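You operate a simulated robot arm through the tools that you are given. There is no shell and no other tool. Be economical: measure what you need, move in short steps, check, and stop when the job is done.

You are at the controls of a simulated two-armed robot. One attempt, no reset.

TASK
Turn the zero knob to +1. Stack the orange filter from the end of the bench by the small grey shelf on top of the blue filter. Take the yellow barrel sensor and leave it on top of the white paper pack. Put the yellow buckle from the bench end of the desk on the middle shelf of the low rack and the white buckle on the second shelf from the top from the bottom of the blue rack. Close the desk drawer. Shut the grey drawer. Open the bottom cart drawer, fetch the grey wheel from the top of the tool cart and set it in the inside of the bottom cart drawer and shut the drawer again. The order is free. Set down upright: yellow barrel sensor.
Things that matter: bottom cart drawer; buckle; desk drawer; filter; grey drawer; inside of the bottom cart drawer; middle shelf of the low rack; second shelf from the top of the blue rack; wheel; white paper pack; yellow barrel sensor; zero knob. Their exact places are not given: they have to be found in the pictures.

Only the result counts: the job must be done as asked and must still hold three seconds after the hand-in. Knocking over, shifting, dropping, spilling or breaking anything else fails it.

THE ROBOT
Two 7-joint arms with fingered hands on one trunk, on a base that drives. Base frame: it is fixed to the floor where the robot stands at the start and does not move with it; the origin is under the middle of the robot, x ahead of it, y to its left, z up; the surface under the hand at the start is at about z = 0.88. Units: m, rad, N and s.
The left shoulder is at the start at [0.129, 0.182, 0.984], the right one opposite. With the tool pointing down near the work surface each hand reaches from about 0.1 to 0.88 m from the robot's upright axis, wherever it stands, measured 20 degrees to its own side. Places, roughly: bottom cart drawer [-2.1, 3.8, 0.4]; buckle [0.75, 2.5, 1]; desk drawer [0.4, 3, 0.7]; filter [0.75, 0, 1]; grey drawer [0.3, 1.6, 0.7]; inside of the bottom cart drawer [-2.1, 3.9, 0.4]; middle shelf of the low rack [-0.3, 3.9, 0.6]; second shelf from the top of the blue rack [-1.1, 3.9, 1.1]; wheel [-2, 4, 1]; white paper pack (7x11x4 cm) [-1.5, 3.8, 0.5]; yellow barrel sensor (4x4x7 cm) [0.4, 2.6, 0.9]; zero knob [0.5, 0.2, 0.9]. Payload 3.8 kg a hand.
The TCP of each hand is the grasp point between the finger pads, 0.03 m short of the fingertips. In the tool frame z runs along the fingers and y along their closing line. The gripper opens to 0.104 m. The gripper's body begins 0.035 m behind the TCP. The gripper is a hand of 4 fingers: y runs from the thumb to the fingers, the wrist lies at [-0.017, -0.104, -0.178] in the tool frame, and closing takes about 1.5 s.
Orientation is told as [roll, pitch, yaw] about the base's x, y, z axes, in that order, counted from this pose: with the fingers straight down and the wrist toward the robot, the tool's x, y and z point along [0, 1, 0], [1, 0, 0] and [0, 0, -1] of the base frame.

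THE INTERFACE
- The arms move only by the tool apply_moves. It takes "left_rows", "right_rows" or both (then of equal length, played together; a hand with none holds still); each is a list of rows, each a list of 3 entries, a list of its own where there are three numbers: the shift along the tool's x, y, z in m, then the turn, a rotation vector about the tool's x, y, z in rad, then the finger opening in m, from 0 to 0.104. In form: [[[x, y, z], [ax, ay, az], grip], ...]. A call has 1 to 20 rows; each row shifts and turns the commanded pose from where the row before left it, along the tool's axes as they then stand. A row lasts 0.2 s, in which the tool goes at most 0.05 m and 0.15 rad; a call with a longer step from one row to the next is refused whole, and so is a gripper value outside its range. A pose out of reach is approached as far as the arm can. The call stops where the force on the tool passes 40 N (or 10 N more than at its start, if that is more) or the arm is blocked; 0.2 s more then pass. The fingers move at their own pace (about 0.072 m/s each) and stop on an object; they squeeze with about 30 N. The grip force told is the motor's: it shows also when the fingers shut on nothing. Time passes only in rows, and 0.2 s behind the last, so rows that do not move let the fingers close. The reply holds the time, the measured pose of the TCP, the force on the tool along the base axes, the opening and the grip force, in the units named above and with some noise, with the torque about the TCP (base axes, N m) and any sound that the robot's microphone picked up.
- Cameras (640 x 400 px; columns grow to the right, rows downward): "scene" is now at [0.2413, 0.0301, 1.1936]; the picture's right is [0.33, -0.94, 0.00], its down [-0.22, -0.08, -0.97] and it looks along [0.92, 0.32, -0.23] (base axes); focal length 214 px, centre (320, 200). "left" rides on the left gripper at [-0.066, -0.09, -0.126] in its tool frame; the picture's right is [-0.78, -0.30, 0.56], its down [0.57, -0.70, 0.42] and it looks along [0.26, 0.65, 0.71] (tool axes); focal length 275 px, centre (320, 200). "right" rides on the right gripper at [0.066, -0.09, -0.126] in its tool frame; the picture's right is [-0.78, 0.30, -0.56], its down [-0.57, -0.70, 0.42] and it looks along [-0.27, 0.65, 0.71] (tool axes); focal length 275 px, centre (320, 200).
- capture(camera): a new picture of that camera. It takes no simulated time.
- raise_lower(by): slides the trunk up (or, below 0, down) by that many m; the arms and the scene camera ride with it, the base frame stays. It gives what a move gives, with no picture.
- base_move(legs): drives the robot by 1 to 6 legs, each [ahead, left, turn to the left] in m, m and rad, along the robot's own axes; the way and the turn of a leg run together, so that a leg with both is an arc; at most 1.5 m and 3.142 rad a leg. The arms and the cameras ride along, it lands a little off, and it stops where it bumps. It gives what a move gives.
- set_grasp(shape, hand): the hand has 4 fingers and takes this shape, open, in about a second: jaw (thumb against the fingers, like two jaws); tri (thumb and two fingers); tip (a fingertip pinch); poke (one finger out to press); point (the index stretched); flat (the hand flat); cup (the hand cupped); fist (a fist). The gripper value then closes the fingers along that shape, each until it touches; the sizes above hold for jaw. It gives what a move gives, with no picture.
- pan_tilt(pan, tilt): turns the head with the scene camera to pan (to the left, within 1.501 rad either way) and tilt (down, from -0.506 to 1.204), counted from straight ahead of the robot. It gives what a move gives.
- locate(camera, pixels): for up to 12 pixels [column, row] of the newest picture of that camera ("zoom" is the newest enlarged one), the place [x, y, z] in the base frame of the surface seen there, good to about 0.002 m. It takes no simulated time.
- zoom(camera, box): a new picture of the part [left, top, right, bottom] of that camera's present view, enlarged. It takes no simulated time.
- hand_in(): hands the job in; it is judged then, once.

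Work in short steps. Measure before you move; look again where a grasp or a placing could have gone wrong, and mend it. You have 145 turns and 182 pictures in all, those below and enlarged ones among them. Open the grippers and draw the arms clear of the work before you hand the job in, unless the task says otherwise; then end with one line.

The tools are called after ">>>" by a JSON object that holds its "fn" and its "kwargs". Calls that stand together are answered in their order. apply_moves: Moves the arms, as the interface text tells. Its arguments: {"type":"object","properties":{"left_rows":{"type":"array","items":{"type":"array"}},"right_rows":{"type":"array","items":{"type":"array"}}},"required":[]} The other tools are called the same way: raise_lower (by) slides the trunk up or down; set_grasp (shape, hand) gives the hand a shape; base_move (legs) drives the base; pan_tilt (pan, tilt) turns the head that bears the scene camera; capture (camera) takes a picture; locate (camera, pixels) gives the place of the surface under pixels of a picture; zoom (camera, box) takes an enlarged picture of a part of a camera's view; hand_in () hands the job in.

At the start:

```text
t: 0.0
left_ee_pos: [0.4691, 0.3444, 1.266]
left_tcp_rot: [0.001, -0.001, 0.001]
left_ft_force: [0.2, -1.3, 0.4]
left_wrist_torque: [0.0, -0.01, 0.05]
left_gripper_width: 0.1037
left_gripper_force: 0.0
left_shape: jaw
right_ee_pos: [0.4913, -0.07, 1.2299]
right_tcp_rot: [0.0, 0.001, 0.0]
right_ft_force: [0.8, -0.8, 0.6]
right_wrist_torque: [-0.02, 0.01, -0.02]
right_gripper_width: 0.1038
right_gripper_force: 0.1
right_shape: jaw
trunk travel left (down, up): [-0.14, 0.616]
robot x, y, heading: [-0.0038, -0.0037, -0.002]
head pan, tilt: [0.333, 0.237]
```

scene: 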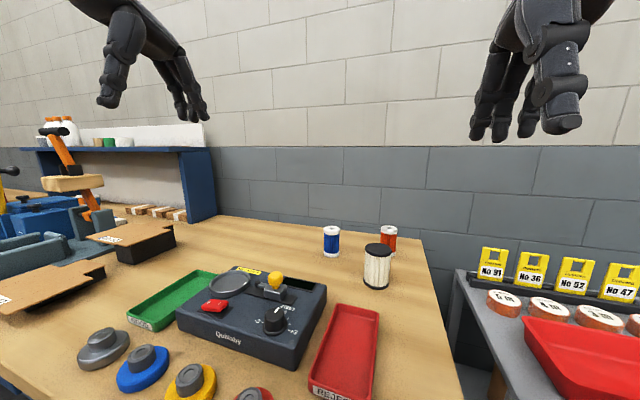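
right: 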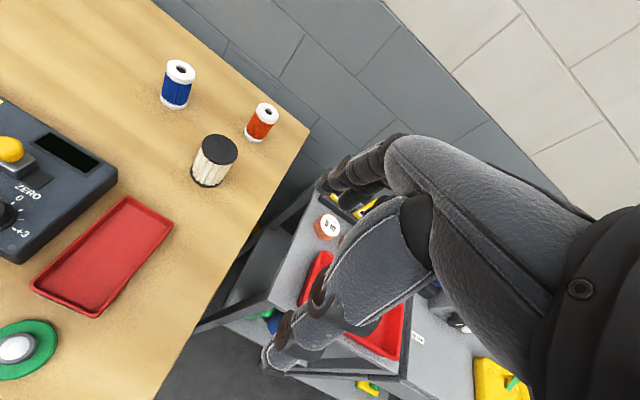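
left: 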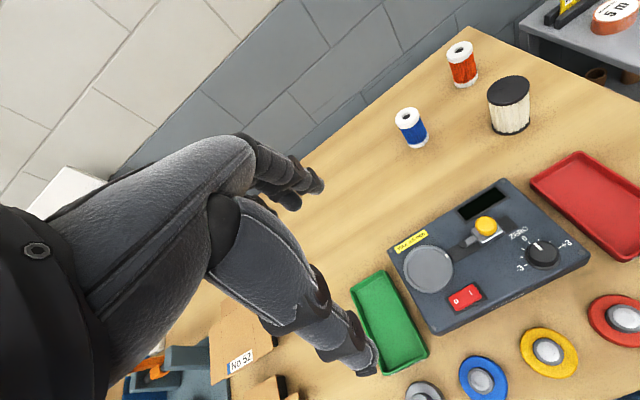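

The left picture shows the knob near (542,254), with the blue filter at (411,127) and the orange filter at (462,65). I'll zoom in on the knob and locate the filters.

>>> {"fn": "zoom", "kwargs": {"camera": "left", "box": [460, 190, 620, 290]}}

>>> {"fn": "locate", "kwargs": {"camera": "left", "pixels": [[542, 247], [543, 262], [404, 114], [458, 48], [411, 127], [462, 65], [524, 237], [520, 266], [568, 243], [508, 88], [433, 130]]}}

>>> {"fn": "locate", "kwargs": {"camera": "right", "pixels": [[180, 71], [265, 111], [176, 90], [262, 124], [213, 150], [262, 138], [176, 104]]}}

```text
4.00 times, centred on (540, 240) of left
```

zoom: 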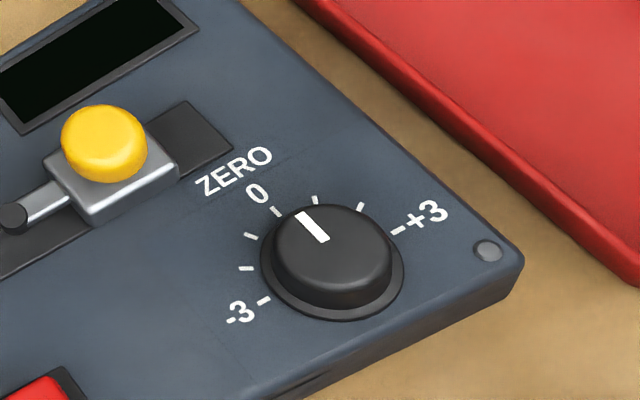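

```text
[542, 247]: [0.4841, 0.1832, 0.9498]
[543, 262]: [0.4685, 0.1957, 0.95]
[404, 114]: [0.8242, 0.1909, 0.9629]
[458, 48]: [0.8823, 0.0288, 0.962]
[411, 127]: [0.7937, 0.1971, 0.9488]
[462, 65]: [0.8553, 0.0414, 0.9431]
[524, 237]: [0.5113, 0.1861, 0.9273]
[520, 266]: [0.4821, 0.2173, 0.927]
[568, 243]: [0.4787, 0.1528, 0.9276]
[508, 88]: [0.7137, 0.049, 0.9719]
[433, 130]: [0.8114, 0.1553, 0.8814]
```

```text
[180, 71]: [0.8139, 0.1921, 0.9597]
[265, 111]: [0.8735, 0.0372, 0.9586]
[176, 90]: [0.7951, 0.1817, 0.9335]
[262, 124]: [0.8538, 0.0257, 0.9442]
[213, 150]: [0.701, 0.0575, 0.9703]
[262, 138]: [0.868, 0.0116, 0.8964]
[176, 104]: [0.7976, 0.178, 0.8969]
```

Now I'll locate the scale ticks and the pointer ends in the zoomed picture.

>>> {"fn": "locate", "kwargs": {"camera": "zoom", "pixels": [[264, 300], [246, 268], [250, 236], [277, 211], [316, 200], [360, 207], [398, 231], [303, 216], [326, 240], [333, 208], [277, 260], [388, 260]]}}

>>> {"fn": "zoom", "kwargs": {"camera": "scene", "box": [240, 290, 340, 352]}}

```text
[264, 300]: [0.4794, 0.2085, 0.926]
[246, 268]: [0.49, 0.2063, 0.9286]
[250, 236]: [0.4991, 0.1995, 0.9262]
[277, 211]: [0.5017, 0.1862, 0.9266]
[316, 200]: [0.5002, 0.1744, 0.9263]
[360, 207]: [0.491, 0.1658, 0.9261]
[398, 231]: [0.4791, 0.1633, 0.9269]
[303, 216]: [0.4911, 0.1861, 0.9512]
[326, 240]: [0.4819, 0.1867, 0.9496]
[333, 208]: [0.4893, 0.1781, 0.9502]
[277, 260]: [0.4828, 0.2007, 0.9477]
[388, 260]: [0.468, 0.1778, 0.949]
```

```text
6.40 times, centred on (290, 321) of scene
```

zoom: 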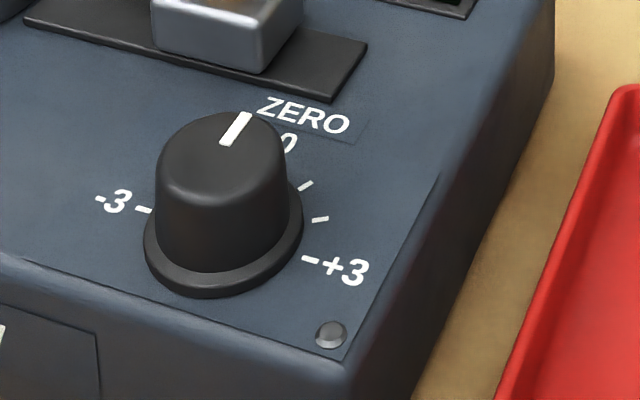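

The knob centre is about (0.479, 0.186), at 30° per unit, and the pointer is now at 0, so +1 is 30° clockwise. I'll check the yellow button block and the other obstacles near the knob.

>>> {"fn": "locate", "kwargs": {"camera": "left", "pixels": [[485, 222], [487, 240], [504, 228], [465, 297], [530, 222], [428, 268], [590, 250], [500, 182], [389, 250], [435, 333]]}}

>>> {"fn": "set_grasp", "kwargs": {"hand": "left", "shape": "tip"}}

>>> {"fn": "capture", "kwargs": {"camera": "left"}}

>>> {"fn": "capture", "kwargs": {"camera": "scene"}}

```text
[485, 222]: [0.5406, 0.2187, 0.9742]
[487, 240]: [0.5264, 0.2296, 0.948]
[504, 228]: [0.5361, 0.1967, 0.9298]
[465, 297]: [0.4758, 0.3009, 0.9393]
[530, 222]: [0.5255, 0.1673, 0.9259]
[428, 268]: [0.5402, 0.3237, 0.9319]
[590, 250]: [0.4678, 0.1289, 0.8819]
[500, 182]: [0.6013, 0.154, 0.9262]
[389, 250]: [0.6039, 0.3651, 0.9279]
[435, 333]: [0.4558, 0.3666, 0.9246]
```

```text
t: 0.9
left_ee_pos: [0.47, 0.3452, 1.2661]
left_tcp_rot: [0.0, -0.001, 0.0]
left_ft_force: [0.3, -0.6, 0.5]
left_wrist_torque: [0.02, -0.02, 0.0]
left_gripper_width: 0.1036
left_gripper_force: 0.0
left_shape: tip
right_ee_pos: [0.4923, -0.0689, 1.2311]
right_tcp_rot: [0.0, -0.001, 0.0]
right_ft_force: [0.4, 0.1, 0.1]
right_wrist_torque: [0.0, -0.01, 0.04]
right_gripper_width: 0.1037
right_gripper_force: 0.0
right_shape: jaw
trunk travel left (down, up): [-0.14, 0.616]
robot x, y, heading: [0.0025, 0.0007, 0.0]
head pan, tilt: [0.333, 0.237]
```

```text
176 pictures are left
```

left: 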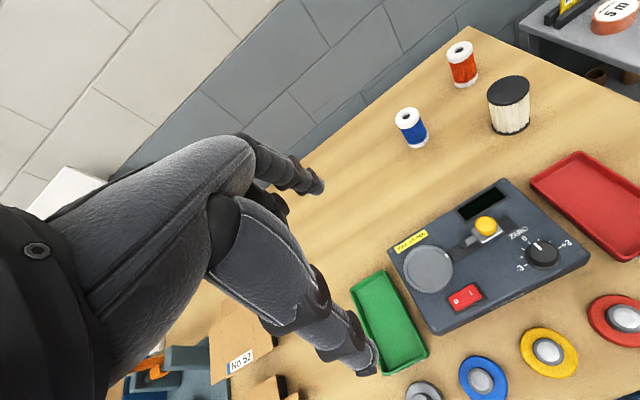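

```text
175 pictures are left
```

scene: 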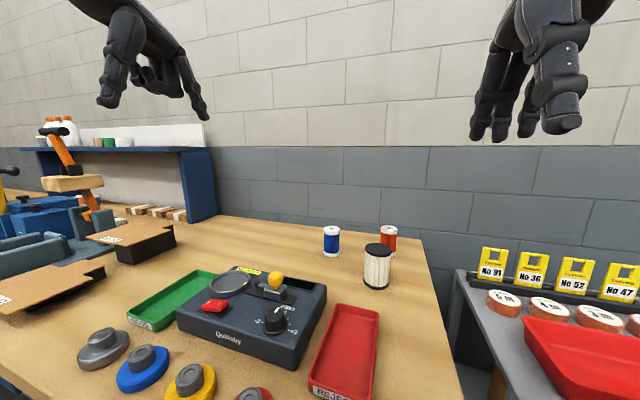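

I'll go back to the jaw shape and bring the left hand over the knob at yaw -60°, so the fingers clear the button block.

>>> {"fn": "set_grasp", "kwargs": {"hand": "left", "shape": "jaw"}}

>>> {"fn": "apply_moves", "kwargs": {"left_rows": [[[-0.04, 0.002, 0.02], [0, 0, 0], 0.07], [[-0.04, 0.003, 0.02], [0, 0, 0], 0.07], [[-0.04, 0.002, 0.02], [0, 0, 0], 0.07], [[-0.039, 0.002, 0.02], [0, 0, 0], 0.07], [[0, 0, 0.02], [0, 0, 0.1496], 0.07], [[0, 0, 0.02], [0, 0, 0.1496], 0.07], [[0, 0, 0.02], [0, 0, 0.1496], 0.07], [[0, 0, 0.02], [0, 0, 0.1496], 0.07], [[0, 0, 0.02], [0, 0, 0.1496], 0.07], [[0, 0, 0.01], [0, 0, 0.1496], 0.07], [[0, 0, 0.01], [0, 0, 0.1496], 0.07], [[0, 0, 0], [0, 0, 0], 0.07]]}}

>>> {"fn": "capture", "kwargs": {"camera": "left"}}

>>> {"fn": "capture", "kwargs": {"camera": "scene"}}

```text
t: 1.8
left_ee_pos: [0.4704, 0.3444, 1.2663]
left_tcp_rot: [0.0, 0.0, 0.001]
left_ft_force: [0.2, 0.0, -1.0]
left_wrist_torque: [0.01, -0.02, -0.02]
left_gripper_width: 0.1036
left_gripper_force: 0.1
left_shape: jaw
right_ee_pos: [0.4924, -0.0696, 1.2308]
right_tcp_rot: [0.0, -0.001, 0.0]
right_ft_force: [0.6, -0.7, -0.6]
right_wrist_torque: [0.02, -0.02, -0.04]
right_gripper_width: 0.1038
right_gripper_force: 0.1
right_shape: jaw
trunk travel left (down, up): [-0.14, 0.616]
robot x, y, heading: [0.0009, 0.0031, 0.002]
head pan, tilt: [0.333, 0.237]
```

```text
t: 4.4
left_ee_pos: [0.4794, 0.1859, 1.0646]
left_tcp_rot: [-0.001, -0.001, -1.048]
left_ft_force: [0.2, 0.1, 0.4]
left_wrist_torque: [0.01, 0.0, -0.01]
left_gripper_width: 0.0704
left_gripper_force: 0.0
left_shape: jaw
right_ee_pos: [0.4921, -0.0694, 1.2305]
right_tcp_rot: [0.001, 0.0, -0.001]
right_ft_force: [0.2, 0.1, 0.2]
right_wrist_torque: [-0.02, -0.01, 0.01]
right_gripper_width: 0.1038
right_gripper_force: 0.0
right_shape: jaw
trunk travel left (down, up): [-0.14, 0.616]
robot x, y, heading: [0.004, 0.0028, -0.003]
head pan, tilt: [0.333, 0.237]
```

```text
174 pictures are left
```

left: 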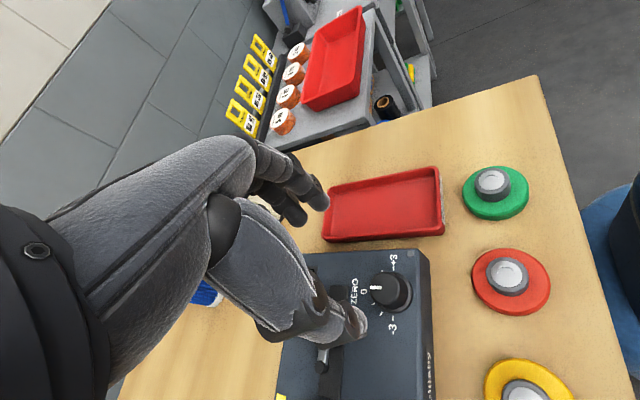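

```text
173 pictures are left
```

scene: 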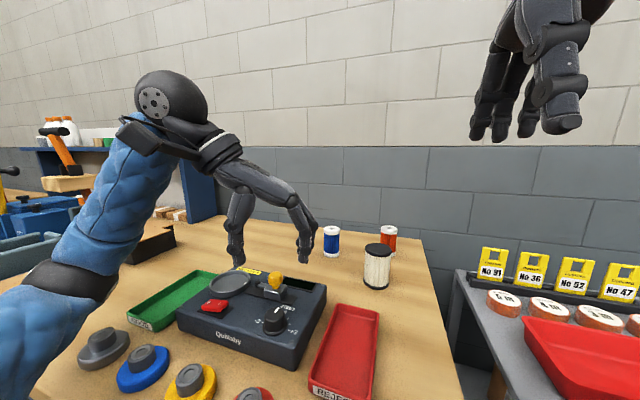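

The hand is centred over the knob at a height of 1.065. I'll lower it to about 0.965 and close.

>>> {"fn": "apply_moves", "kwargs": {"left_rows": [[[0, 0, 0.035], [0, 0, 0], 0.065], [[0, 0, 0.035], [0, 0, 0], 0.065], [[0, 0, 0.02], [0, 0, 0], 0.065], [[0, 0, 0.01], [0, 0, 0], 0.065], [[0, 0, 0], [0, 0, 0], 0.0], [[0, 0, 0], [0, 0, 0], 0.0], [[0, 0, 0], [0, 0, 0], 0.0], [[0, 0, 0], [0, 0, 0], 0.0], [[0, 0, 0], [0, 0, 0], 0.0]]}}

>>> {"fn": "capture", "kwargs": {"camera": "left"}}

>>> {"fn": "zoom", "kwargs": {"camera": "scene", "box": [180, 240, 380, 365]}}

```text
t: 6.4
left_ee_pos: [0.4787, 0.1794, 0.9778]
left_tcp_rot: [0.028, -0.012, -1.048]
left_ft_force: [3.6, -6.7, 17.2]
left_wrist_torque: [-0.34, -0.18, -0.01]
left_gripper_width: 0.0117
left_gripper_force: 29.7
left_shape: jaw
right_ee_pos: [0.4919, -0.0775, 1.2312]
right_tcp_rot: [0.007, 0.0, 0.0]
right_ft_force: [-0.1, 0.2, -0.8]
right_wrist_torque: [-0.02, 0.03, 0.01]
right_gripper_width: 0.1035
right_gripper_force: 0.1
right_shape: jaw
trunk travel left (down, up): [-0.14, 0.616]
robot x, y, heading: [0.0025, -0.0001, 0.001]
head pan, tilt: [0.333, 0.237]
```

```text
172 pictures are left
```

left: 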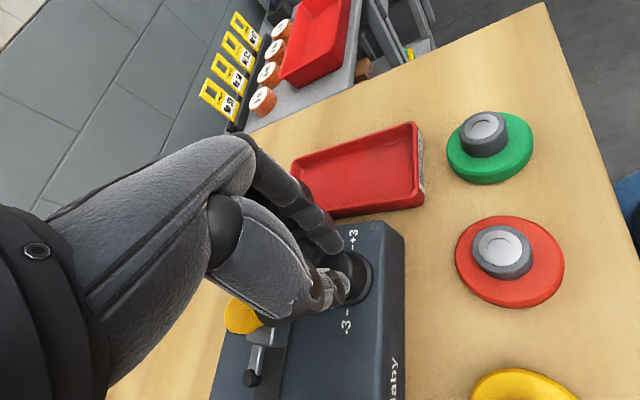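

```text
3.20 times, centred on (280, 302) of scene
```

zoom: 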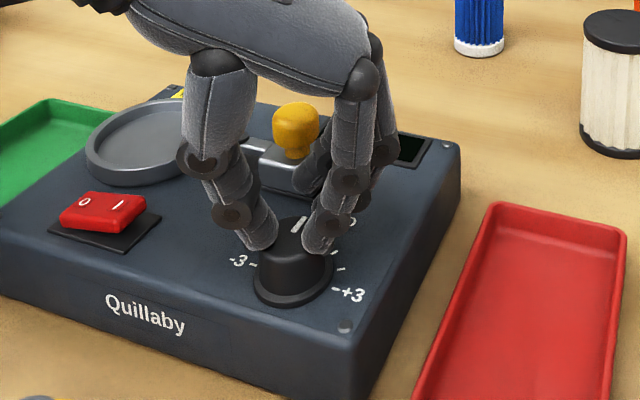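

The fingertips rode up onto the knob's top, with the TCP at 0.978 and 17 N upward. I'll open, lift a little and look.

>>> {"fn": "apply_moves", "kwargs": {"left_rows": [[[0, 0, 0], [0, 0, 0], 0.075], [[0, 0, -0.02], [0, 0, 0], 0.075], [[0, 0, 0], [0, 0, 0], 0.075]]}}

>>> {"fn": "zoom", "kwargs": {"camera": "scene", "box": [200, 240, 360, 340]}}

>>> {"fn": "zoom", "kwargs": {"camera": "left", "box": [240, 180, 440, 305]}}

>>> {"fn": "zoom", "kwargs": {"camera": "right", "box": [0, 100, 160, 200]}}

```text
t: 7.2
left_ee_pos: [0.4754, 0.1855, 0.9834]
left_tcp_rot: [-0.003, 0.004, -1.046]
left_ft_force: [0.5, 2.1, 0.7]
left_wrist_torque: [-0.07, -0.01, 0.01]
left_gripper_width: 0.0748
left_gripper_force: 0.1
left_shape: jaw
right_ee_pos: [0.4893, -0.0704, 1.2309]
right_tcp_rot: [0.004, -0.002, 0.001]
right_ft_force: [0.8, -1.3, 0.6]
right_wrist_torque: [0.01, -0.02, 0.0]
right_gripper_width: 0.1038
right_gripper_force: 0.1
right_shape: jaw
trunk travel left (down, up): [-0.14, 0.616]
robot x, y, heading: [0.002, 0.0009, 0.003]
head pan, tilt: [0.333, 0.237]
```

```text
4.00 times, centred on (280, 290) of scene
```

zoom: 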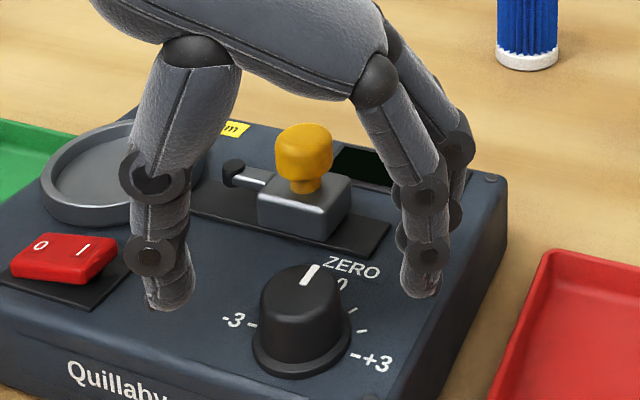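

```text
3.20 times, centred on (340, 242) of left
```

zoom: 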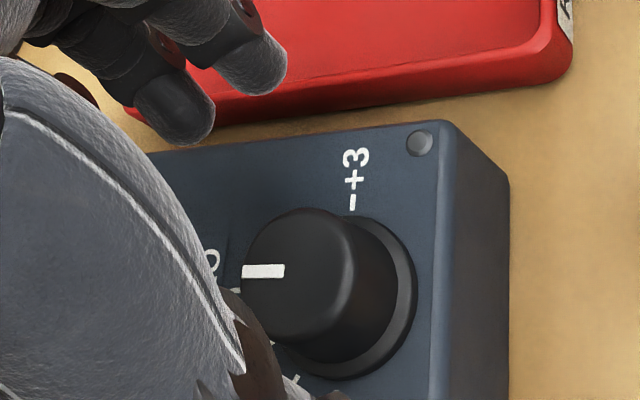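

```text
4.00 times, centred on (80, 150) of right
```

zoom: 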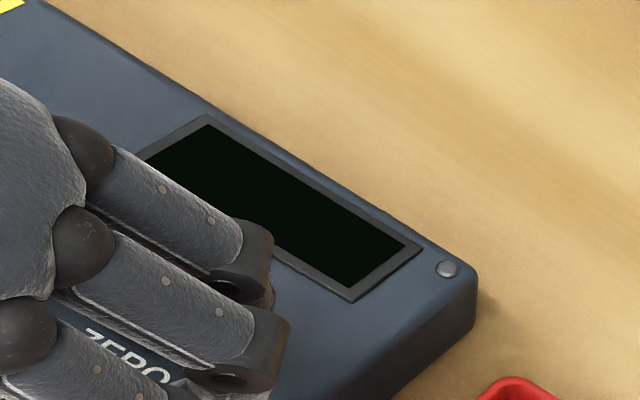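

I'll measure where the thumb tip and fingertips are relative to the knob.

>>> {"fn": "zoom", "kwargs": {"camera": "scene", "box": [200, 240, 360, 340]}}

>>> {"fn": "locate", "kwargs": {"camera": "zoom", "pixels": [[165, 305], [165, 285], [422, 293], [420, 280], [300, 275], [300, 300], [270, 300], [338, 300], [300, 370], [258, 355], [455, 240]]}}

```text
4.00 times, centred on (280, 290) of scene
```

zoom: 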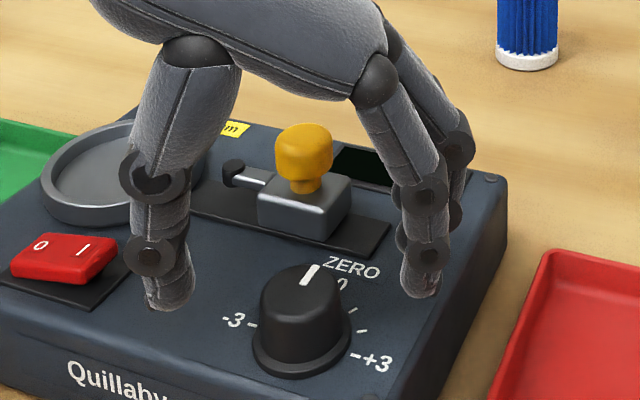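

```text
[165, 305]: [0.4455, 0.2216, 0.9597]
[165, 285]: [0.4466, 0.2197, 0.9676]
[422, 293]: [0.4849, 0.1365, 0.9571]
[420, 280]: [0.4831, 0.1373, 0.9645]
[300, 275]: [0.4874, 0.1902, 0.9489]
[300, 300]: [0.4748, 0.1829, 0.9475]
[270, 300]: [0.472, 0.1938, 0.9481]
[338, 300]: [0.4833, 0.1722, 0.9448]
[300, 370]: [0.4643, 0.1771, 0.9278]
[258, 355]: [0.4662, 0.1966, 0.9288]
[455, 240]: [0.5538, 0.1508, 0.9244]
```

The tips sit about 0.027 below the TCP. I'll lower to about 0.962 while open, then close gently in stages to see what happens.

>>> {"fn": "apply_moves", "kwargs": {"left_rows": [[[0.001, 0, 0.01], [0, 0, 0], 0.07], [[0.001, 0, 0.012], [0, 0, 0], 0.06], [[0, 0, 0], [0, 0, 0], 0.05], [[0, 0, 0], [0, 0, 0], 0.04], [[0, 0, 0], [0, 0, 0], 0.04]]}}

>>> {"fn": "zoom", "kwargs": {"camera": "scene", "box": [200, 240, 360, 340]}}

```text
t: 8.4
left_ee_pos: [0.4837, 0.1794, 0.978]
left_tcp_rot: [0.033, -0.006, -1.051]
left_ft_force: [-0.6, 2.1, 2.1]
left_wrist_torque: [0.07, 0.04, 0.04]
left_gripper_width: 0.0414
left_gripper_force: 0.0
left_shape: jaw
right_ee_pos: [0.4936, -0.0819, 1.2314]
right_tcp_rot: [0.011, 0.0, -0.003]
right_ft_force: [0.0, 0.5, 0.4]
right_wrist_torque: [-0.04, 0.05, 0.0]
right_gripper_width: 0.1036
right_gripper_force: 0.1
right_shape: jaw
trunk travel left (down, up): [-0.14, 0.616]
robot x, y, heading: [0.0029, -0.0018, -0.002]
head pan, tilt: [0.333, 0.237]
```

```text
4.00 times, centred on (280, 290) of scene
```

zoom: 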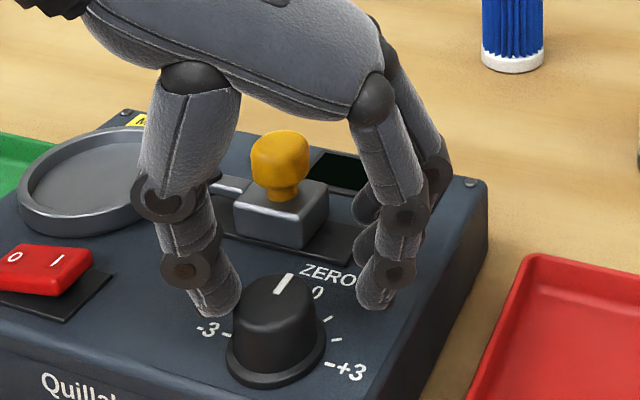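

The reading stalls at 0.978 with no tool force, yet the body leans, so the left arm may be hitting something further up. I'll look toward its elbow.

>>> {"fn": "pan_tilt", "kwargs": {"pan": 0.7, "tilt": 0.7}}

>>> {"fn": "capture", "kwargs": {"camera": "scene"}}

```text
t: 9.3
left_ee_pos: [0.4836, 0.1786, 0.9772]
left_tcp_rot: [0.035, -0.009, -1.051]
left_ft_force: [-0.9, 0.8, 0.5]
left_wrist_torque: [0.04, -0.01, 0.01]
left_gripper_width: 0.0414
left_gripper_force: 0.1
left_shape: jaw
right_ee_pos: [0.4928, -0.0817, 1.2305]
right_tcp_rot: [0.009, -0.001, -0.003]
right_ft_force: [0.2, -0.4, -0.7]
right_wrist_torque: [-0.03, 0.0, -0.03]
right_gripper_width: 0.1036
right_gripper_force: 0.0
right_shape: jaw
trunk travel left (down, up): [-0.14, 0.616]
robot x, y, heading: [0.0024, 0.0011, -0.003]
head pan, tilt: [0.7, 0.7]
```

```text
165 pictures are left
```

scene: 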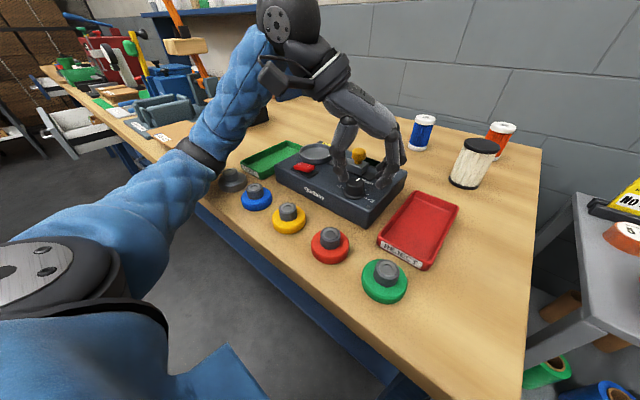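

The left elbow at (205,155) is resting on the bench edge. I'll raise the trunk 0.25 m, which lifts everything, so that I can reach down with the elbow high.

>>> {"fn": "raise_lower", "kwargs": {"by": 0.25}}

>>> {"fn": "capture", "kwargs": {"camera": "scene"}}

```text
t: 11.9
left_ee_pos: [0.4807, 0.1866, 1.2127]
left_tcp_rot: [-0.001, 0.002, -1.048]
left_ft_force: [0.8, 0.6, -1.0]
left_wrist_torque: [0.0, 0.0, -0.03]
left_gripper_width: 0.0401
left_gripper_force: 0.1
left_shape: jaw
right_ee_pos: [0.4927, -0.0694, 1.4808]
right_tcp_rot: [-0.001, 0.002, 0.0]
right_ft_force: [0.1, -0.6, 0.3]
right_wrist_torque: [-0.01, 0.02, 0.01]
right_gripper_width: 0.1035
right_gripper_force: 0.1
right_shape: jaw
trunk travel left (down, up): [-0.39, 0.366]
robot x, y, heading: [0.0012, -0.0006, -0.006]
head pan, tilt: [0.7, 0.7]
```

```text
164 pictures are left
```

scene: 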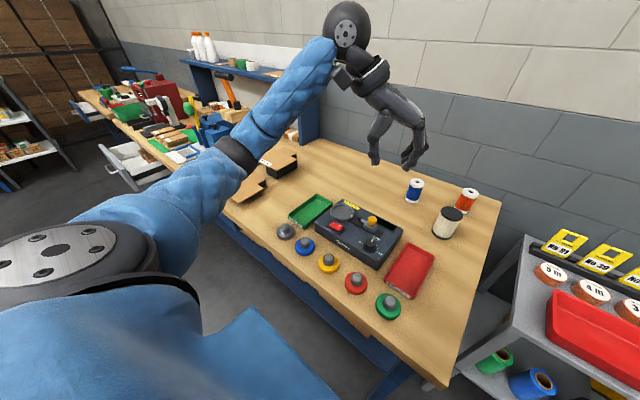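

The discs are undisturbed. Now I'll lower the left hand over the knob again with the trunk high, stopping at about 0.97.

>>> {"fn": "apply_moves", "kwargs": {"left_rows": [[[0, 0, 0.05], [0, 0, 0], 0.07], [[0, 0, 0.05], [0, 0, 0], 0.07], [[0, 0, 0.05], [0, 0, 0], 0.07], [[0, 0, 0.05], [0, 0, 0], 0.07], [[0, 0, 0.02], [0, 0, 0], 0.065], [[0, 0, 0.02], [0, 0, 0], 0.065], [[0, 0, 0.006], [0, 0, 0], 0.06], [[0, 0, 0], [0, 0, 0], 0.06]]}}

>>> {"fn": "capture", "kwargs": {"camera": "scene"}}

>>> {"fn": "zoom", "kwargs": {"camera": "scene", "box": [300, 180, 460, 280]}}

```text
t: 13.7
left_ee_pos: [0.4821, 0.1881, 0.9668]
left_tcp_rot: [0.0, 0.001, -1.047]
left_ft_force: [0.5, 0.6, 0.3]
left_wrist_torque: [0.04, 0.03, -0.01]
left_gripper_width: 0.0604
left_gripper_force: 0.1
left_shape: jaw
right_ee_pos: [0.4926, -0.0701, 1.4808]
right_tcp_rot: [0.0, 0.0, 0.0]
right_ft_force: [0.2, 0.8, -0.5]
right_wrist_torque: [-0.02, 0.01, 0.01]
right_gripper_width: 0.1035
right_gripper_force: 0.1
right_shape: jaw
trunk travel left (down, up): [-0.39, 0.366]
robot x, y, heading: [0.0015, 0.0045, -0.001]
head pan, tilt: [0.7, 0.7]
```

```text
163 pictures are left
```

scene: 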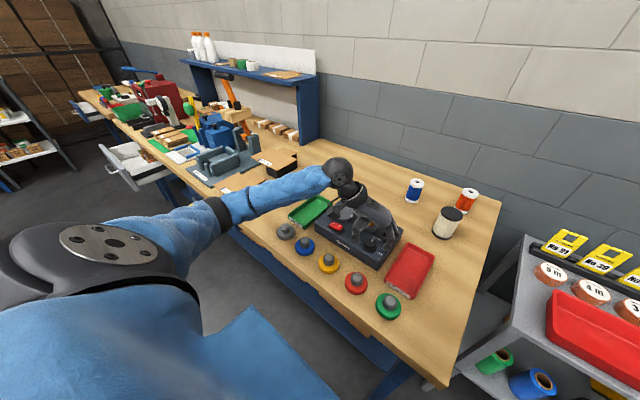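

```text
4.00 times, centred on (380, 230) of scene
```

zoom: 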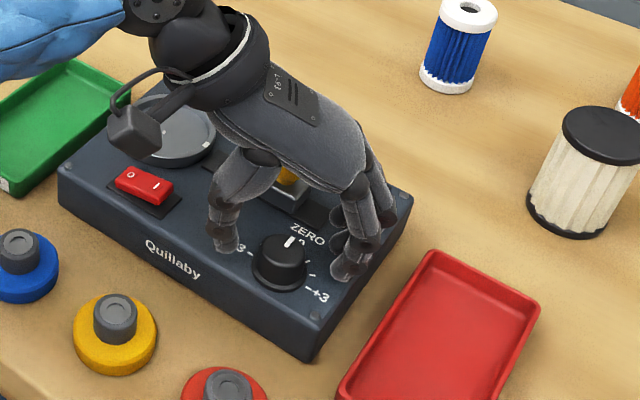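

The hand got to 0.967 and straddles the knob. I'll close, then look.

>>> {"fn": "apply_moves", "kwargs": {"left_rows": [[[-0.002, 0, 0.003], [0, 0, 0], 0.04], [[0, 0, 0], [0, 0, 0], 0.02], [[0, 0, 0], [0, 0, 0], 0.0], [[0, 0, 0], [0, 0, 0], 0.0], [[0, 0, 0], [0, 0, 0], 0.0]]}}

>>> {"fn": "zoom", "kwargs": {"camera": "scene", "box": [300, 180, 460, 280]}}

```text
t: 14.9
left_ee_pos: [0.4792, 0.1869, 0.9639]
left_tcp_rot: [-0.001, 0.0, -1.047]
left_ft_force: [-3.7, 4.6, -1.4]
left_wrist_torque: [0.07, 0.06, 0.01]
left_gripper_width: 0.0224
left_gripper_force: 29.7
left_shape: jaw
right_ee_pos: [0.492, -0.0692, 1.4798]
right_tcp_rot: [-0.001, 0.0, 0.0]
right_ft_force: [-0.6, 0.1, -0.4]
right_wrist_torque: [0.01, 0.02, -0.01]
right_gripper_width: 0.1035
right_gripper_force: 0.0
right_shape: jaw
trunk travel left (down, up): [-0.39, 0.366]
robot x, y, heading: [-0.0019, 0.0021, 0.005]
head pan, tilt: [0.7, 0.7]
```

```text
4.00 times, centred on (380, 230) of scene
```

zoom: 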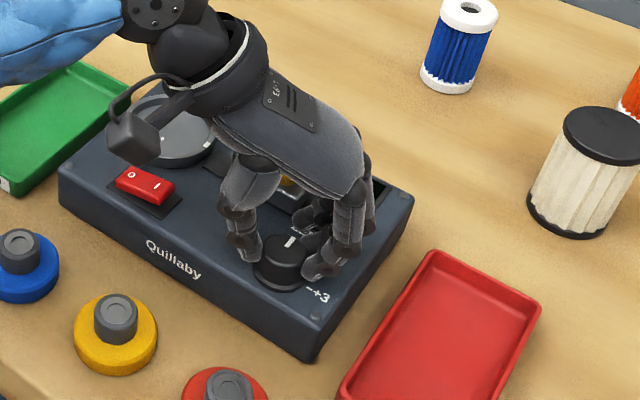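

The knob is gripped. I'll turn 30° clockwise about tool z.

>>> {"fn": "apply_moves", "kwargs": {"left_rows": [[[0, 0, 0], [0, 0, 0.105], 0.0], [[0, 0, 0], [0, 0, 0.105], 0.0], [[0, 0, 0], [0, 0, 0.105], 0.0], [[0, 0, 0], [0, 0, 0.105], 0.0], [[0, 0, 0], [0, 0, 0.104], 0.0], [[0, 0, 0], [0, 0, 0], 0.0]]}}

>>> {"fn": "zoom", "kwargs": {"camera": "scene", "box": [340, 210, 420, 260]}}

```text
t: 16.3
left_ee_pos: [0.4808, 0.1873, 0.9645]
left_tcp_rot: [0.001, 0.0, -1.573]
left_ft_force: [-0.4, 11.3, -3.4]
left_wrist_torque: [0.25, 0.02, 0.03]
left_gripper_width: 0.0225
left_gripper_force: 30.1
left_shape: jaw
right_ee_pos: [0.4923, -0.0672, 1.4812]
right_tcp_rot: [-0.002, -0.001, 0.0]
right_ft_force: [-0.3, -0.4, 0.4]
right_wrist_torque: [-0.01, 0.04, -0.01]
right_gripper_width: 0.1036
right_gripper_force: 0.0
right_shape: jaw
trunk travel left (down, up): [-0.39, 0.366]
robot x, y, heading: [-0.0014, 0.0033, 0.002]
head pan, tilt: [0.7, 0.7]
```

```text
8.00 times, centred on (380, 235) of scene
```

zoom: 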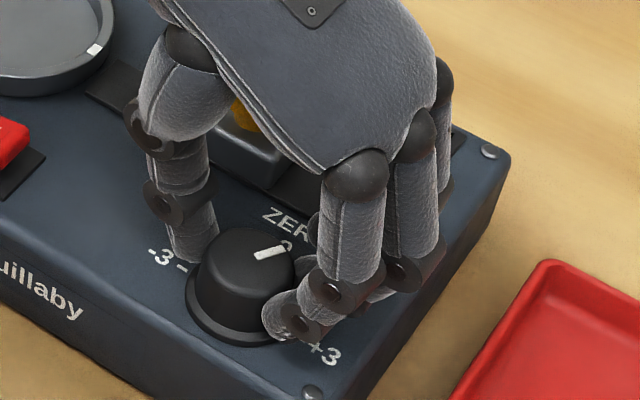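

The knob turned with the hand. I'll open, lift straight up and measure the pointer.

>>> {"fn": "apply_moves", "kwargs": {"left_rows": [[[0, 0, 0], [0, 0, 0], 0.065], [[0, 0, 0], [0, 0, 0], 0.065], [[0, 0, 0], [0, 0, 0], 0.065], [[0, 0, -0.03], [0, 0, 0], 0.065], [[0, 0, -0.05], [0, 0, 0], 0.065], [[0, 0, -0.05], [0, 0, 0], 0.065], [[0, 0, -0.05], [0, 0, 0], 0.065], [[0, 0, -0.05], [0, 0, 0], 0.065]]}}

>>> {"fn": "zoom", "kwargs": {"camera": "scene", "box": [340, 220, 404, 260]}}

>>> {"fn": "locate", "kwargs": {"camera": "zoom", "pixels": [[318, 180]]}}

```text
t: 18.1
left_ee_pos: [0.477, 0.1887, 1.1942]
left_tcp_rot: [-0.001, -0.001, -1.569]
left_ft_force: [0.0, 0.6, -0.5]
left_wrist_torque: [-0.01, -0.03, 0.01]
left_gripper_width: 0.0646
left_gripper_force: 0.0
left_shape: jaw
right_ee_pos: [0.4912, -0.0696, 1.4807]
right_tcp_rot: [0.0, 0.002, 0.002]
right_ft_force: [0.7, -0.8, -0.7]
right_wrist_torque: [-0.02, -0.02, 0.03]
right_gripper_width: 0.1035
right_gripper_force: 0.0
right_shape: jaw
trunk travel left (down, up): [-0.39, 0.366]
robot x, y, heading: [-0.0004, 0.0007, 0.001]
head pan, tilt: [0.7, 0.7]
```

```text
10.00 times, centred on (372, 240) of scene
```

zoom: 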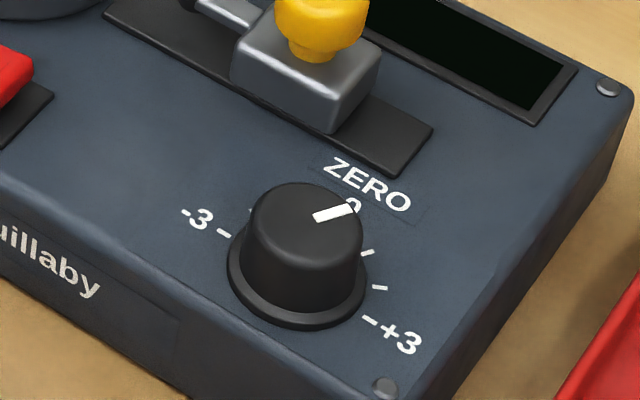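

```text
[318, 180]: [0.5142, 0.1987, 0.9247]
```

>>> {"fn": "locate", "kwargs": {"camera": "zoom", "pixels": [[316, 217], [353, 209], [334, 213], [262, 215], [352, 222], [223, 233], [366, 253], [378, 288], [370, 322]]}}

>>> {"fn": "zoom", "kwargs": {"camera": "scene", "box": [358, 230, 390, 250]}}

```text
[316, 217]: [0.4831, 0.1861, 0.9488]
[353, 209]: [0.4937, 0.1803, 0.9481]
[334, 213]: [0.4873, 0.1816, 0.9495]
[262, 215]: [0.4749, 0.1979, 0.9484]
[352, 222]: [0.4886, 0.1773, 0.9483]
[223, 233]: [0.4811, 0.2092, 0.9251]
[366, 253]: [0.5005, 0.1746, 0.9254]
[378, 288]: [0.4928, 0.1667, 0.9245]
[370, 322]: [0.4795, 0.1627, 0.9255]
```

```text
16.00 times, centred on (374, 240) of scene
```

zoom: 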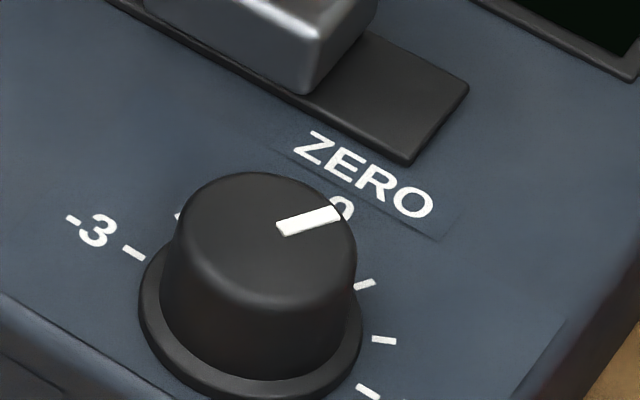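

The pointer is at -28.7°, which is +1, so the knob is done. Next is the orange filter. I'll check the bench front edge for driving room and measure both filters again.

>>> {"fn": "capture", "kwargs": {"camera": "scene"}}

>>> {"fn": "zoom", "kwargs": {"camera": "scene", "box": [390, 165, 500, 235]}}

>>> {"fn": "locate", "kwargs": {"camera": "scene", "pixels": [[320, 330], [260, 260], [440, 380], [416, 181], [469, 189], [452, 213], [500, 200]]}}

```text
157 pictures are left
```

scene: 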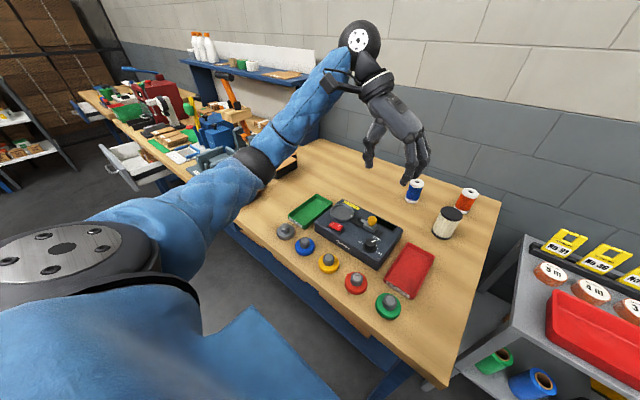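

```text
5.71 times, centred on (445, 200) of scene
```

zoom: 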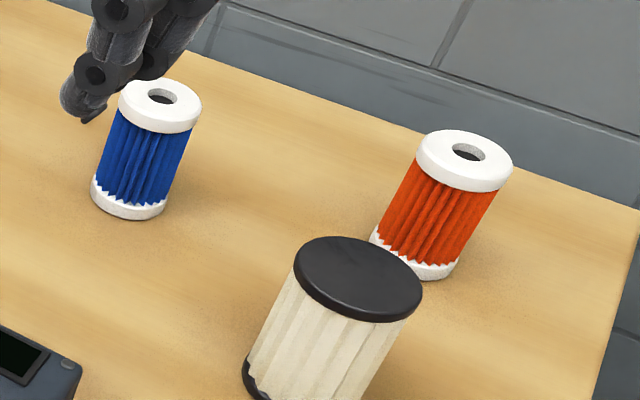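

```text
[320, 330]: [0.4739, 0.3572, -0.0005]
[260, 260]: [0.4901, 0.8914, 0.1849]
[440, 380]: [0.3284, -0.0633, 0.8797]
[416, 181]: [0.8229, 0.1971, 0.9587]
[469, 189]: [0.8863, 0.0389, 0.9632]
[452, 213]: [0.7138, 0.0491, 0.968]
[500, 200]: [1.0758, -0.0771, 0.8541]
```

>>> {"fn": "locate", "kwargs": {"camera": "zoom", "pixels": [[421, 150], [510, 165], [468, 133], [459, 182], [122, 95], [200, 108], [160, 82], [156, 124], [95, 190], [372, 240]]}}

>>> {"fn": "apply_moves", "kwargs": {"left_rows": [[[0, -0.05, 0], [0, 0, 0], 0.08], [[0, -0.05, 0], [0, 0, 0], 0.1], [[0, -0.05, 0], [0, 0, 0], 0.1], [[0, -0.05, 0], [0, 0, 0], 0.1], [[0, -0.05, 0], [0, 0, 0], 0.1]]}}

>>> {"fn": "base_move", "kwargs": {"legs": [[0.06, 0, 0]]}}

>>> {"fn": "raise_lower", "kwargs": {"by": -0.08}}

```text
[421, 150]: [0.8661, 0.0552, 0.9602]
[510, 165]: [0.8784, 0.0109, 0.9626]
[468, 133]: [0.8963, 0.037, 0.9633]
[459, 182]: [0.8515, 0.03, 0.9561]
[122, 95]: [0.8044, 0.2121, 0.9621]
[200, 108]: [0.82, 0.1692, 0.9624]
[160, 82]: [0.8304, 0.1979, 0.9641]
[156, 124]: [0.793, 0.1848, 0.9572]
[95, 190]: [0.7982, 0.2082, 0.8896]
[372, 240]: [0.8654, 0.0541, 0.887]
```

```text
t: 19.3
left_ee_pos: [0.4772, 0.4362, 1.1993]
left_tcp_rot: [0.001, -0.002, -1.572]
left_ft_force: [0.6, -0.8, 0.0]
left_wrist_torque: [-0.01, -0.01, 0.0]
left_gripper_width: 0.0999
left_gripper_force: 0.0
left_shape: jaw
right_ee_pos: [0.4905, -0.0686, 1.4809]
right_tcp_rot: [0.003, 0.0, 0.001]
right_ft_force: [-0.7, 0.2, 0.2]
right_wrist_torque: [0.0, 0.02, 0.0]
right_gripper_width: 0.1039
right_gripper_force: 0.1
right_shape: jaw
trunk travel left (down, up): [-0.39, 0.366]
robot x, y, heading: [-0.0021, -0.0012, -0.005]
head pan, tilt: [0.7, 0.7]
```

```text
t: 20.3
left_ee_pos: [0.5433, 0.4362, 1.1972]
left_tcp_rot: [-0.001, -0.001, -1.572]
left_ft_force: [0.7, -0.2, -0.3]
left_wrist_torque: [0.03, 0.02, 0.01]
left_gripper_width: 0.1
left_gripper_force: 0.0
left_shape: jaw
right_ee_pos: [0.5576, -0.0705, 1.479]
right_tcp_rot: [-0.001, 0.003, 0.001]
right_ft_force: [1.0, -0.5, -0.4]
right_wrist_torque: [-0.01, 0.04, 0.0]
right_gripper_width: 0.1037
right_gripper_force: 0.0
right_shape: jaw
trunk travel left (down, up): [-0.39, 0.366]
robot x, y, heading: [0.0615, -0.0, -0.003]
head pan, tilt: [0.7, 0.7]
```

```text
t: 21.4
left_ee_pos: [0.5405, 0.4352, 1.1196]
left_tcp_rot: [0.001, -0.001, -1.573]
left_ft_force: [-0.1, -0.4, -0.1]
left_wrist_torque: [0.03, -0.04, -0.01]
left_gripper_width: 0.0999
left_gripper_force: 0.1
left_shape: jaw
right_ee_pos: [0.553, -0.0711, 1.4037]
right_tcp_rot: [-0.001, -0.002, 0.0]
right_ft_force: [-1.0, -0.5, 0.3]
right_wrist_torque: [0.0, -0.03, 0.01]
right_gripper_width: 0.1036
right_gripper_force: 0.0
right_shape: jaw
trunk travel left (down, up): [-0.31, 0.446]
robot x, y, heading: [0.0636, 0.0001, -0.002]
head pan, tilt: [0.7, 0.7]
```

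The robot is at x=0.063. I'll bring the right hand above the orange filter at (0.873, 0.033), with yaw +0.6 so the wrist stays clear of the white filter.

>>> {"fn": "apply_moves", "kwargs": {"right_rows": [[[0.013, 0.04, 0.025], [0, 0, 0], 0.1], [[0.013, 0.04, 0.025], [0, 0, 0], 0.1], [[0.013, 0.04, 0.025], [0, 0, 0], 0.1], [[0.013, 0.04, 0.025], [0, 0, 0], 0.1], [[0.013, 0.04, 0.025], [0, 0, 0], 0.1], [[0.013, 0.04, 0.025], [0, 0, 0], 0.1], [[0.013, 0.04, 0.025], [0, 0, 0], 0.1], [[0.013, 0.04, 0.025], [0, 0, 0], 0.1], [[0, 0, 0.026], [0, 0, -0.15], 0.1], [[0, 0, 0.026], [0, 0, -0.15], 0.1], [[0, 0, 0.026], [0, 0, -0.15], 0.1], [[0, 0, 0.026], [0, 0, -0.15], 0.1], [[0, 0, 0], [0, 0, 0], 0.1]]}}

>>> {"fn": "pan_tilt", "kwargs": {"pan": 0.1, "tilt": 0.5}}

>>> {"fn": "capture", "kwargs": {"camera": "scene"}}

>>> {"fn": "capture", "kwargs": {"camera": "right"}}

```text
t: 24.2
left_ee_pos: [0.541, 0.4357, 1.1192]
left_tcp_rot: [0.0, 0.0, -1.571]
left_ft_force: [-0.2, -0.8, -0.1]
left_wrist_torque: [0.01, 0.01, 0.03]
left_gripper_width: 0.1
left_gripper_force: 0.1
left_shape: jaw
right_ee_pos: [0.7687, 0.0146, 1.0835]
right_tcp_rot: [0.0, 0.001, 0.551]
right_ft_force: [0.6, -0.1, -0.1]
right_wrist_torque: [-0.01, 0.02, 0.01]
right_gripper_width: 0.1003
right_gripper_force: 0.0
right_shape: jaw
right hand out of reach, approached as far as the arm can: row 5, 6, 7, 8, 12
trunk travel left (down, up): [-0.31, 0.446]
robot x, y, heading: [0.0606, -0.0016, 0.001]
head pan, tilt: [0.7, 0.7]
```

```text
t: 25.2
left_ee_pos: [0.541, 0.4357, 1.1181]
left_tcp_rot: [0.001, 0.0, -1.572]
left_ft_force: [-0.7, 0.0, -0.8]
left_wrist_torque: [-0.02, 0.0, 0.0]
left_gripper_width: 0.1
left_gripper_force: 0.0
left_shape: jaw
right_ee_pos: [0.7684, 0.0142, 1.0852]
right_tcp_rot: [0.0, 0.0, 0.55]
right_ft_force: [1.2, 0.6, 0.0]
right_wrist_torque: [0.01, -0.02, 0.0]
right_gripper_width: 0.1003
right_gripper_force: 0.1
right_shape: jaw
trunk travel left (down, up): [-0.31, 0.446]
robot x, y, heading: [0.0597, 0.0019, 0.003]
head pan, tilt: [0.099, 0.499]
```

```text
155 pictures are left
```

scene: 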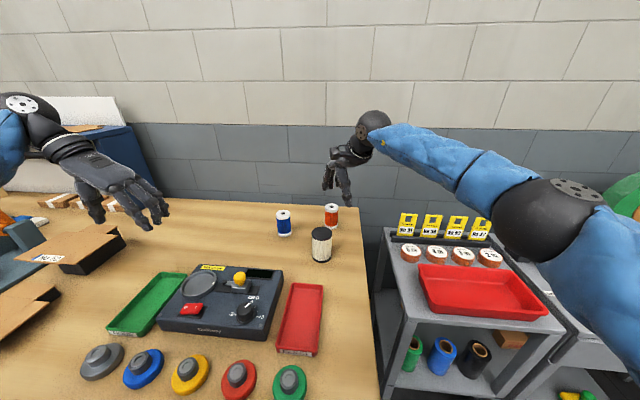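

```text
154 pictures are left
```

right: 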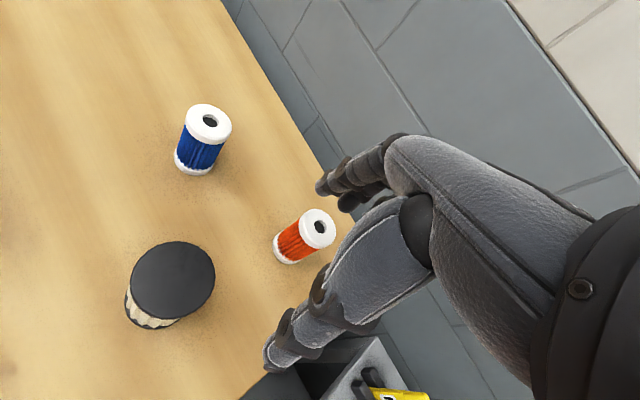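

The right arm fell short at x=0.769. I'll lift the left hand, then turn the body 0.45 rad left so the right shoulder comes forward.

>>> {"fn": "apply_moves", "kwargs": {"left_rows": [[[0, 0, -0.05], [0, 0, 0], 0.1], [[0, 0, -0.05], [0, 0, 0], 0.1], [[0, 0, -0.05], [0, 0, 0], 0.1]], "right_rows": [[[0, -0.04, -0.02], [0, 0, 0], 0.1], [[0, -0.04, -0.02], [0, 0, 0], 0.1], [[0, -0.04, -0.02], [0, 0, 0], 0.1]]}}

>>> {"fn": "base_move", "kwargs": {"legs": [[0, 0, 0.45]]}}

>>> {"fn": "pan_tilt", "kwargs": {"pan": -0.3, "tilt": 0.5}}

>>> {"fn": "capture", "kwargs": {"camera": "scene"}}

```text
t: 26.0
left_ee_pos: [0.537, 0.4312, 1.2732]
left_tcp_rot: [0.008, 0.001, -1.576]
left_ft_force: [-0.9, -1.2, -0.9]
left_wrist_torque: [0.03, -0.03, -0.01]
left_gripper_width: 0.0999
left_gripper_force: 0.1
left_shape: jaw
right_ee_pos: [0.6648, -0.0606, 1.1471]
right_tcp_rot: [0.001, -0.004, 0.598]
right_ft_force: [-0.4, -1.8, -0.2]
right_wrist_torque: [0.07, -0.01, -0.03]
right_gripper_width: 0.1001
right_gripper_force: 0.1
right_shape: jaw
trunk travel left (down, up): [-0.31, 0.446]
robot x, y, heading: [0.0621, 0.0004, 0.0]
head pan, tilt: [0.099, 0.499]
```

```text
t: 27.8
left_ee_pos: [0.3033, 0.6002, 1.269]
left_tcp_rot: [0.001, 0.0, -1.121]
left_ft_force: [-0.4, 0.0, 0.2]
left_wrist_torque: [0.01, -0.01, 0.01]
left_gripper_width: 0.0999
left_gripper_force: 0.0
left_shape: jaw
right_ee_pos: [0.6301, 0.2124, 1.1464]
right_tcp_rot: [0.001, -0.001, 1.051]
right_ft_force: [-1.1, 1.0, 1.1]
right_wrist_torque: [-0.03, 0.03, -0.01]
right_gripper_width: 0.1003
right_gripper_force: 0.0
right_shape: jaw
trunk travel left (down, up): [-0.31, 0.446]
robot x, y, heading: [0.0607, -0.0005, 0.453]
head pan, tilt: [0.099, 0.499]
```

```text
t: 28.6
left_ee_pos: [0.3032, 0.5992, 1.2689]
left_tcp_rot: [0.0, 0.0, -1.119]
left_ft_force: [-0.2, 0.5, -0.4]
left_wrist_torque: [-0.01, -0.01, 0.0]
left_gripper_width: 0.1
left_gripper_force: 0.1
left_shape: jaw
right_ee_pos: [0.6307, 0.2129, 1.1457]
right_tcp_rot: [0.0, 0.0, 1.051]
right_ft_force: [-0.1, -0.6, -0.1]
right_wrist_torque: [-0.03, 0.0, 0.02]
right_gripper_width: 0.1004
right_gripper_force: 0.0
right_shape: jaw
trunk travel left (down, up): [-0.31, 0.446]
robot x, y, heading: [0.0611, 0.0034, 0.453]
head pan, tilt: [-0.3, 0.499]
```

```text
153 pictures are left
```

scene: 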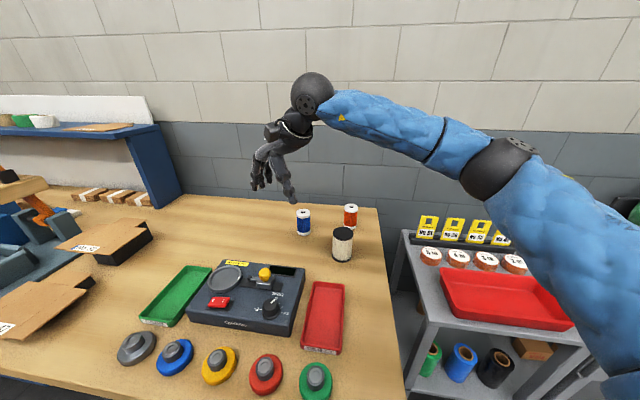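

The base turned cleanly. I'll bring the right hand above the orange filter with world yaw 0.5.

>>> {"fn": "apply_moves", "kwargs": {"right_rows": [[[0, 0, 0], [0, 0, 0.1375], 0.1], [[0, 0, 0], [0, 0, 0.1375], 0.1], [[0, 0, 0], [0, 0, 0.1375], 0.1], [[0, 0, 0], [0, 0, 0.1375], 0.1], [[-0.0391, 0.018, 0.0066], [0, 0, 0], 0.1], [[-0.0391, 0.018, 0.0066], [0, 0, 0], 0.1], [[-0.0391, 0.018, 0.0066], [0, 0, 0], 0.1], [[-0.0391, 0.018, 0.0066], [0, 0, 0], 0.1], [[-0.0391, 0.018, 0.0066], [0, 0, 0], 0.1], [[-0.0391, 0.018, 0.0066], [0, 0, 0], 0.1], [[-0.0391, 0.018, 0.0066], [0, 0, 0], 0.1], [[0, 0, 0], [0, 0, 0], 0.1]]}}

>>> {"fn": "capture", "kwargs": {"camera": "right"}}

>>> {"fn": "zoom", "kwargs": {"camera": "scene", "box": [260, 120, 420, 220]}}

```text
t: 31.2
left_ee_pos: [0.3031, 0.5996, 1.2698]
left_tcp_rot: [-0.001, 0.0, -1.121]
left_ft_force: [-0.5, 0.6, 0.3]
left_wrist_torque: [-0.02, 0.02, -0.02]
left_gripper_width: 0.1001
left_gripper_force: 0.1
left_shape: jaw
right_ee_pos: [0.8748, 0.0354, 1.0967]
right_tcp_rot: [0.0, 0.0, 0.5]
right_ft_force: [-0.3, 0.5, 0.2]
right_wrist_torque: [0.02, -0.02, 0.0]
right_gripper_width: 0.1
right_gripper_force: 0.0
right_shape: jaw
trunk travel left (down, up): [-0.31, 0.446]
robot x, y, heading: [0.0636, 0.0019, 0.448]
head pan, tilt: [-0.3, 0.499]
```

```text
152 pictures are left
```

right: 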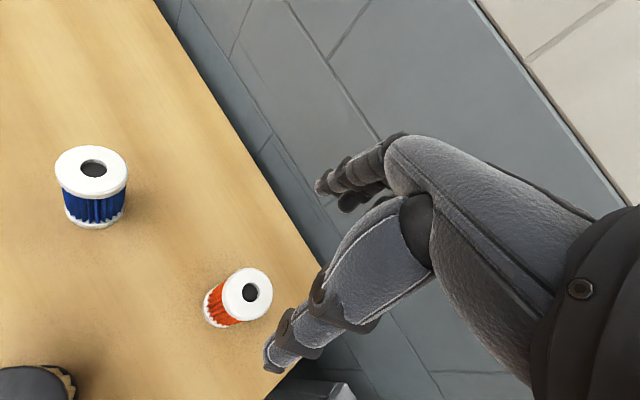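

```text
4.00 times, centred on (340, 170) of scene
```

zoom: 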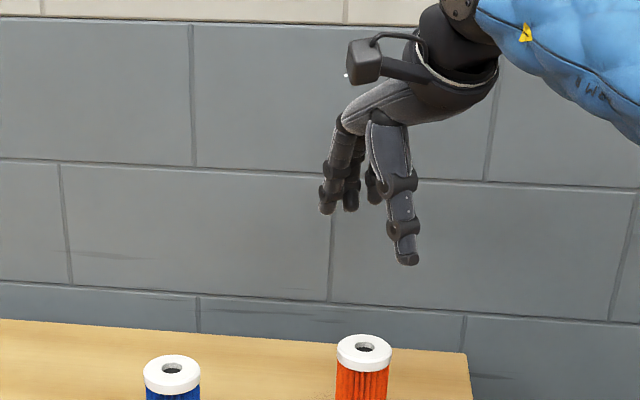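

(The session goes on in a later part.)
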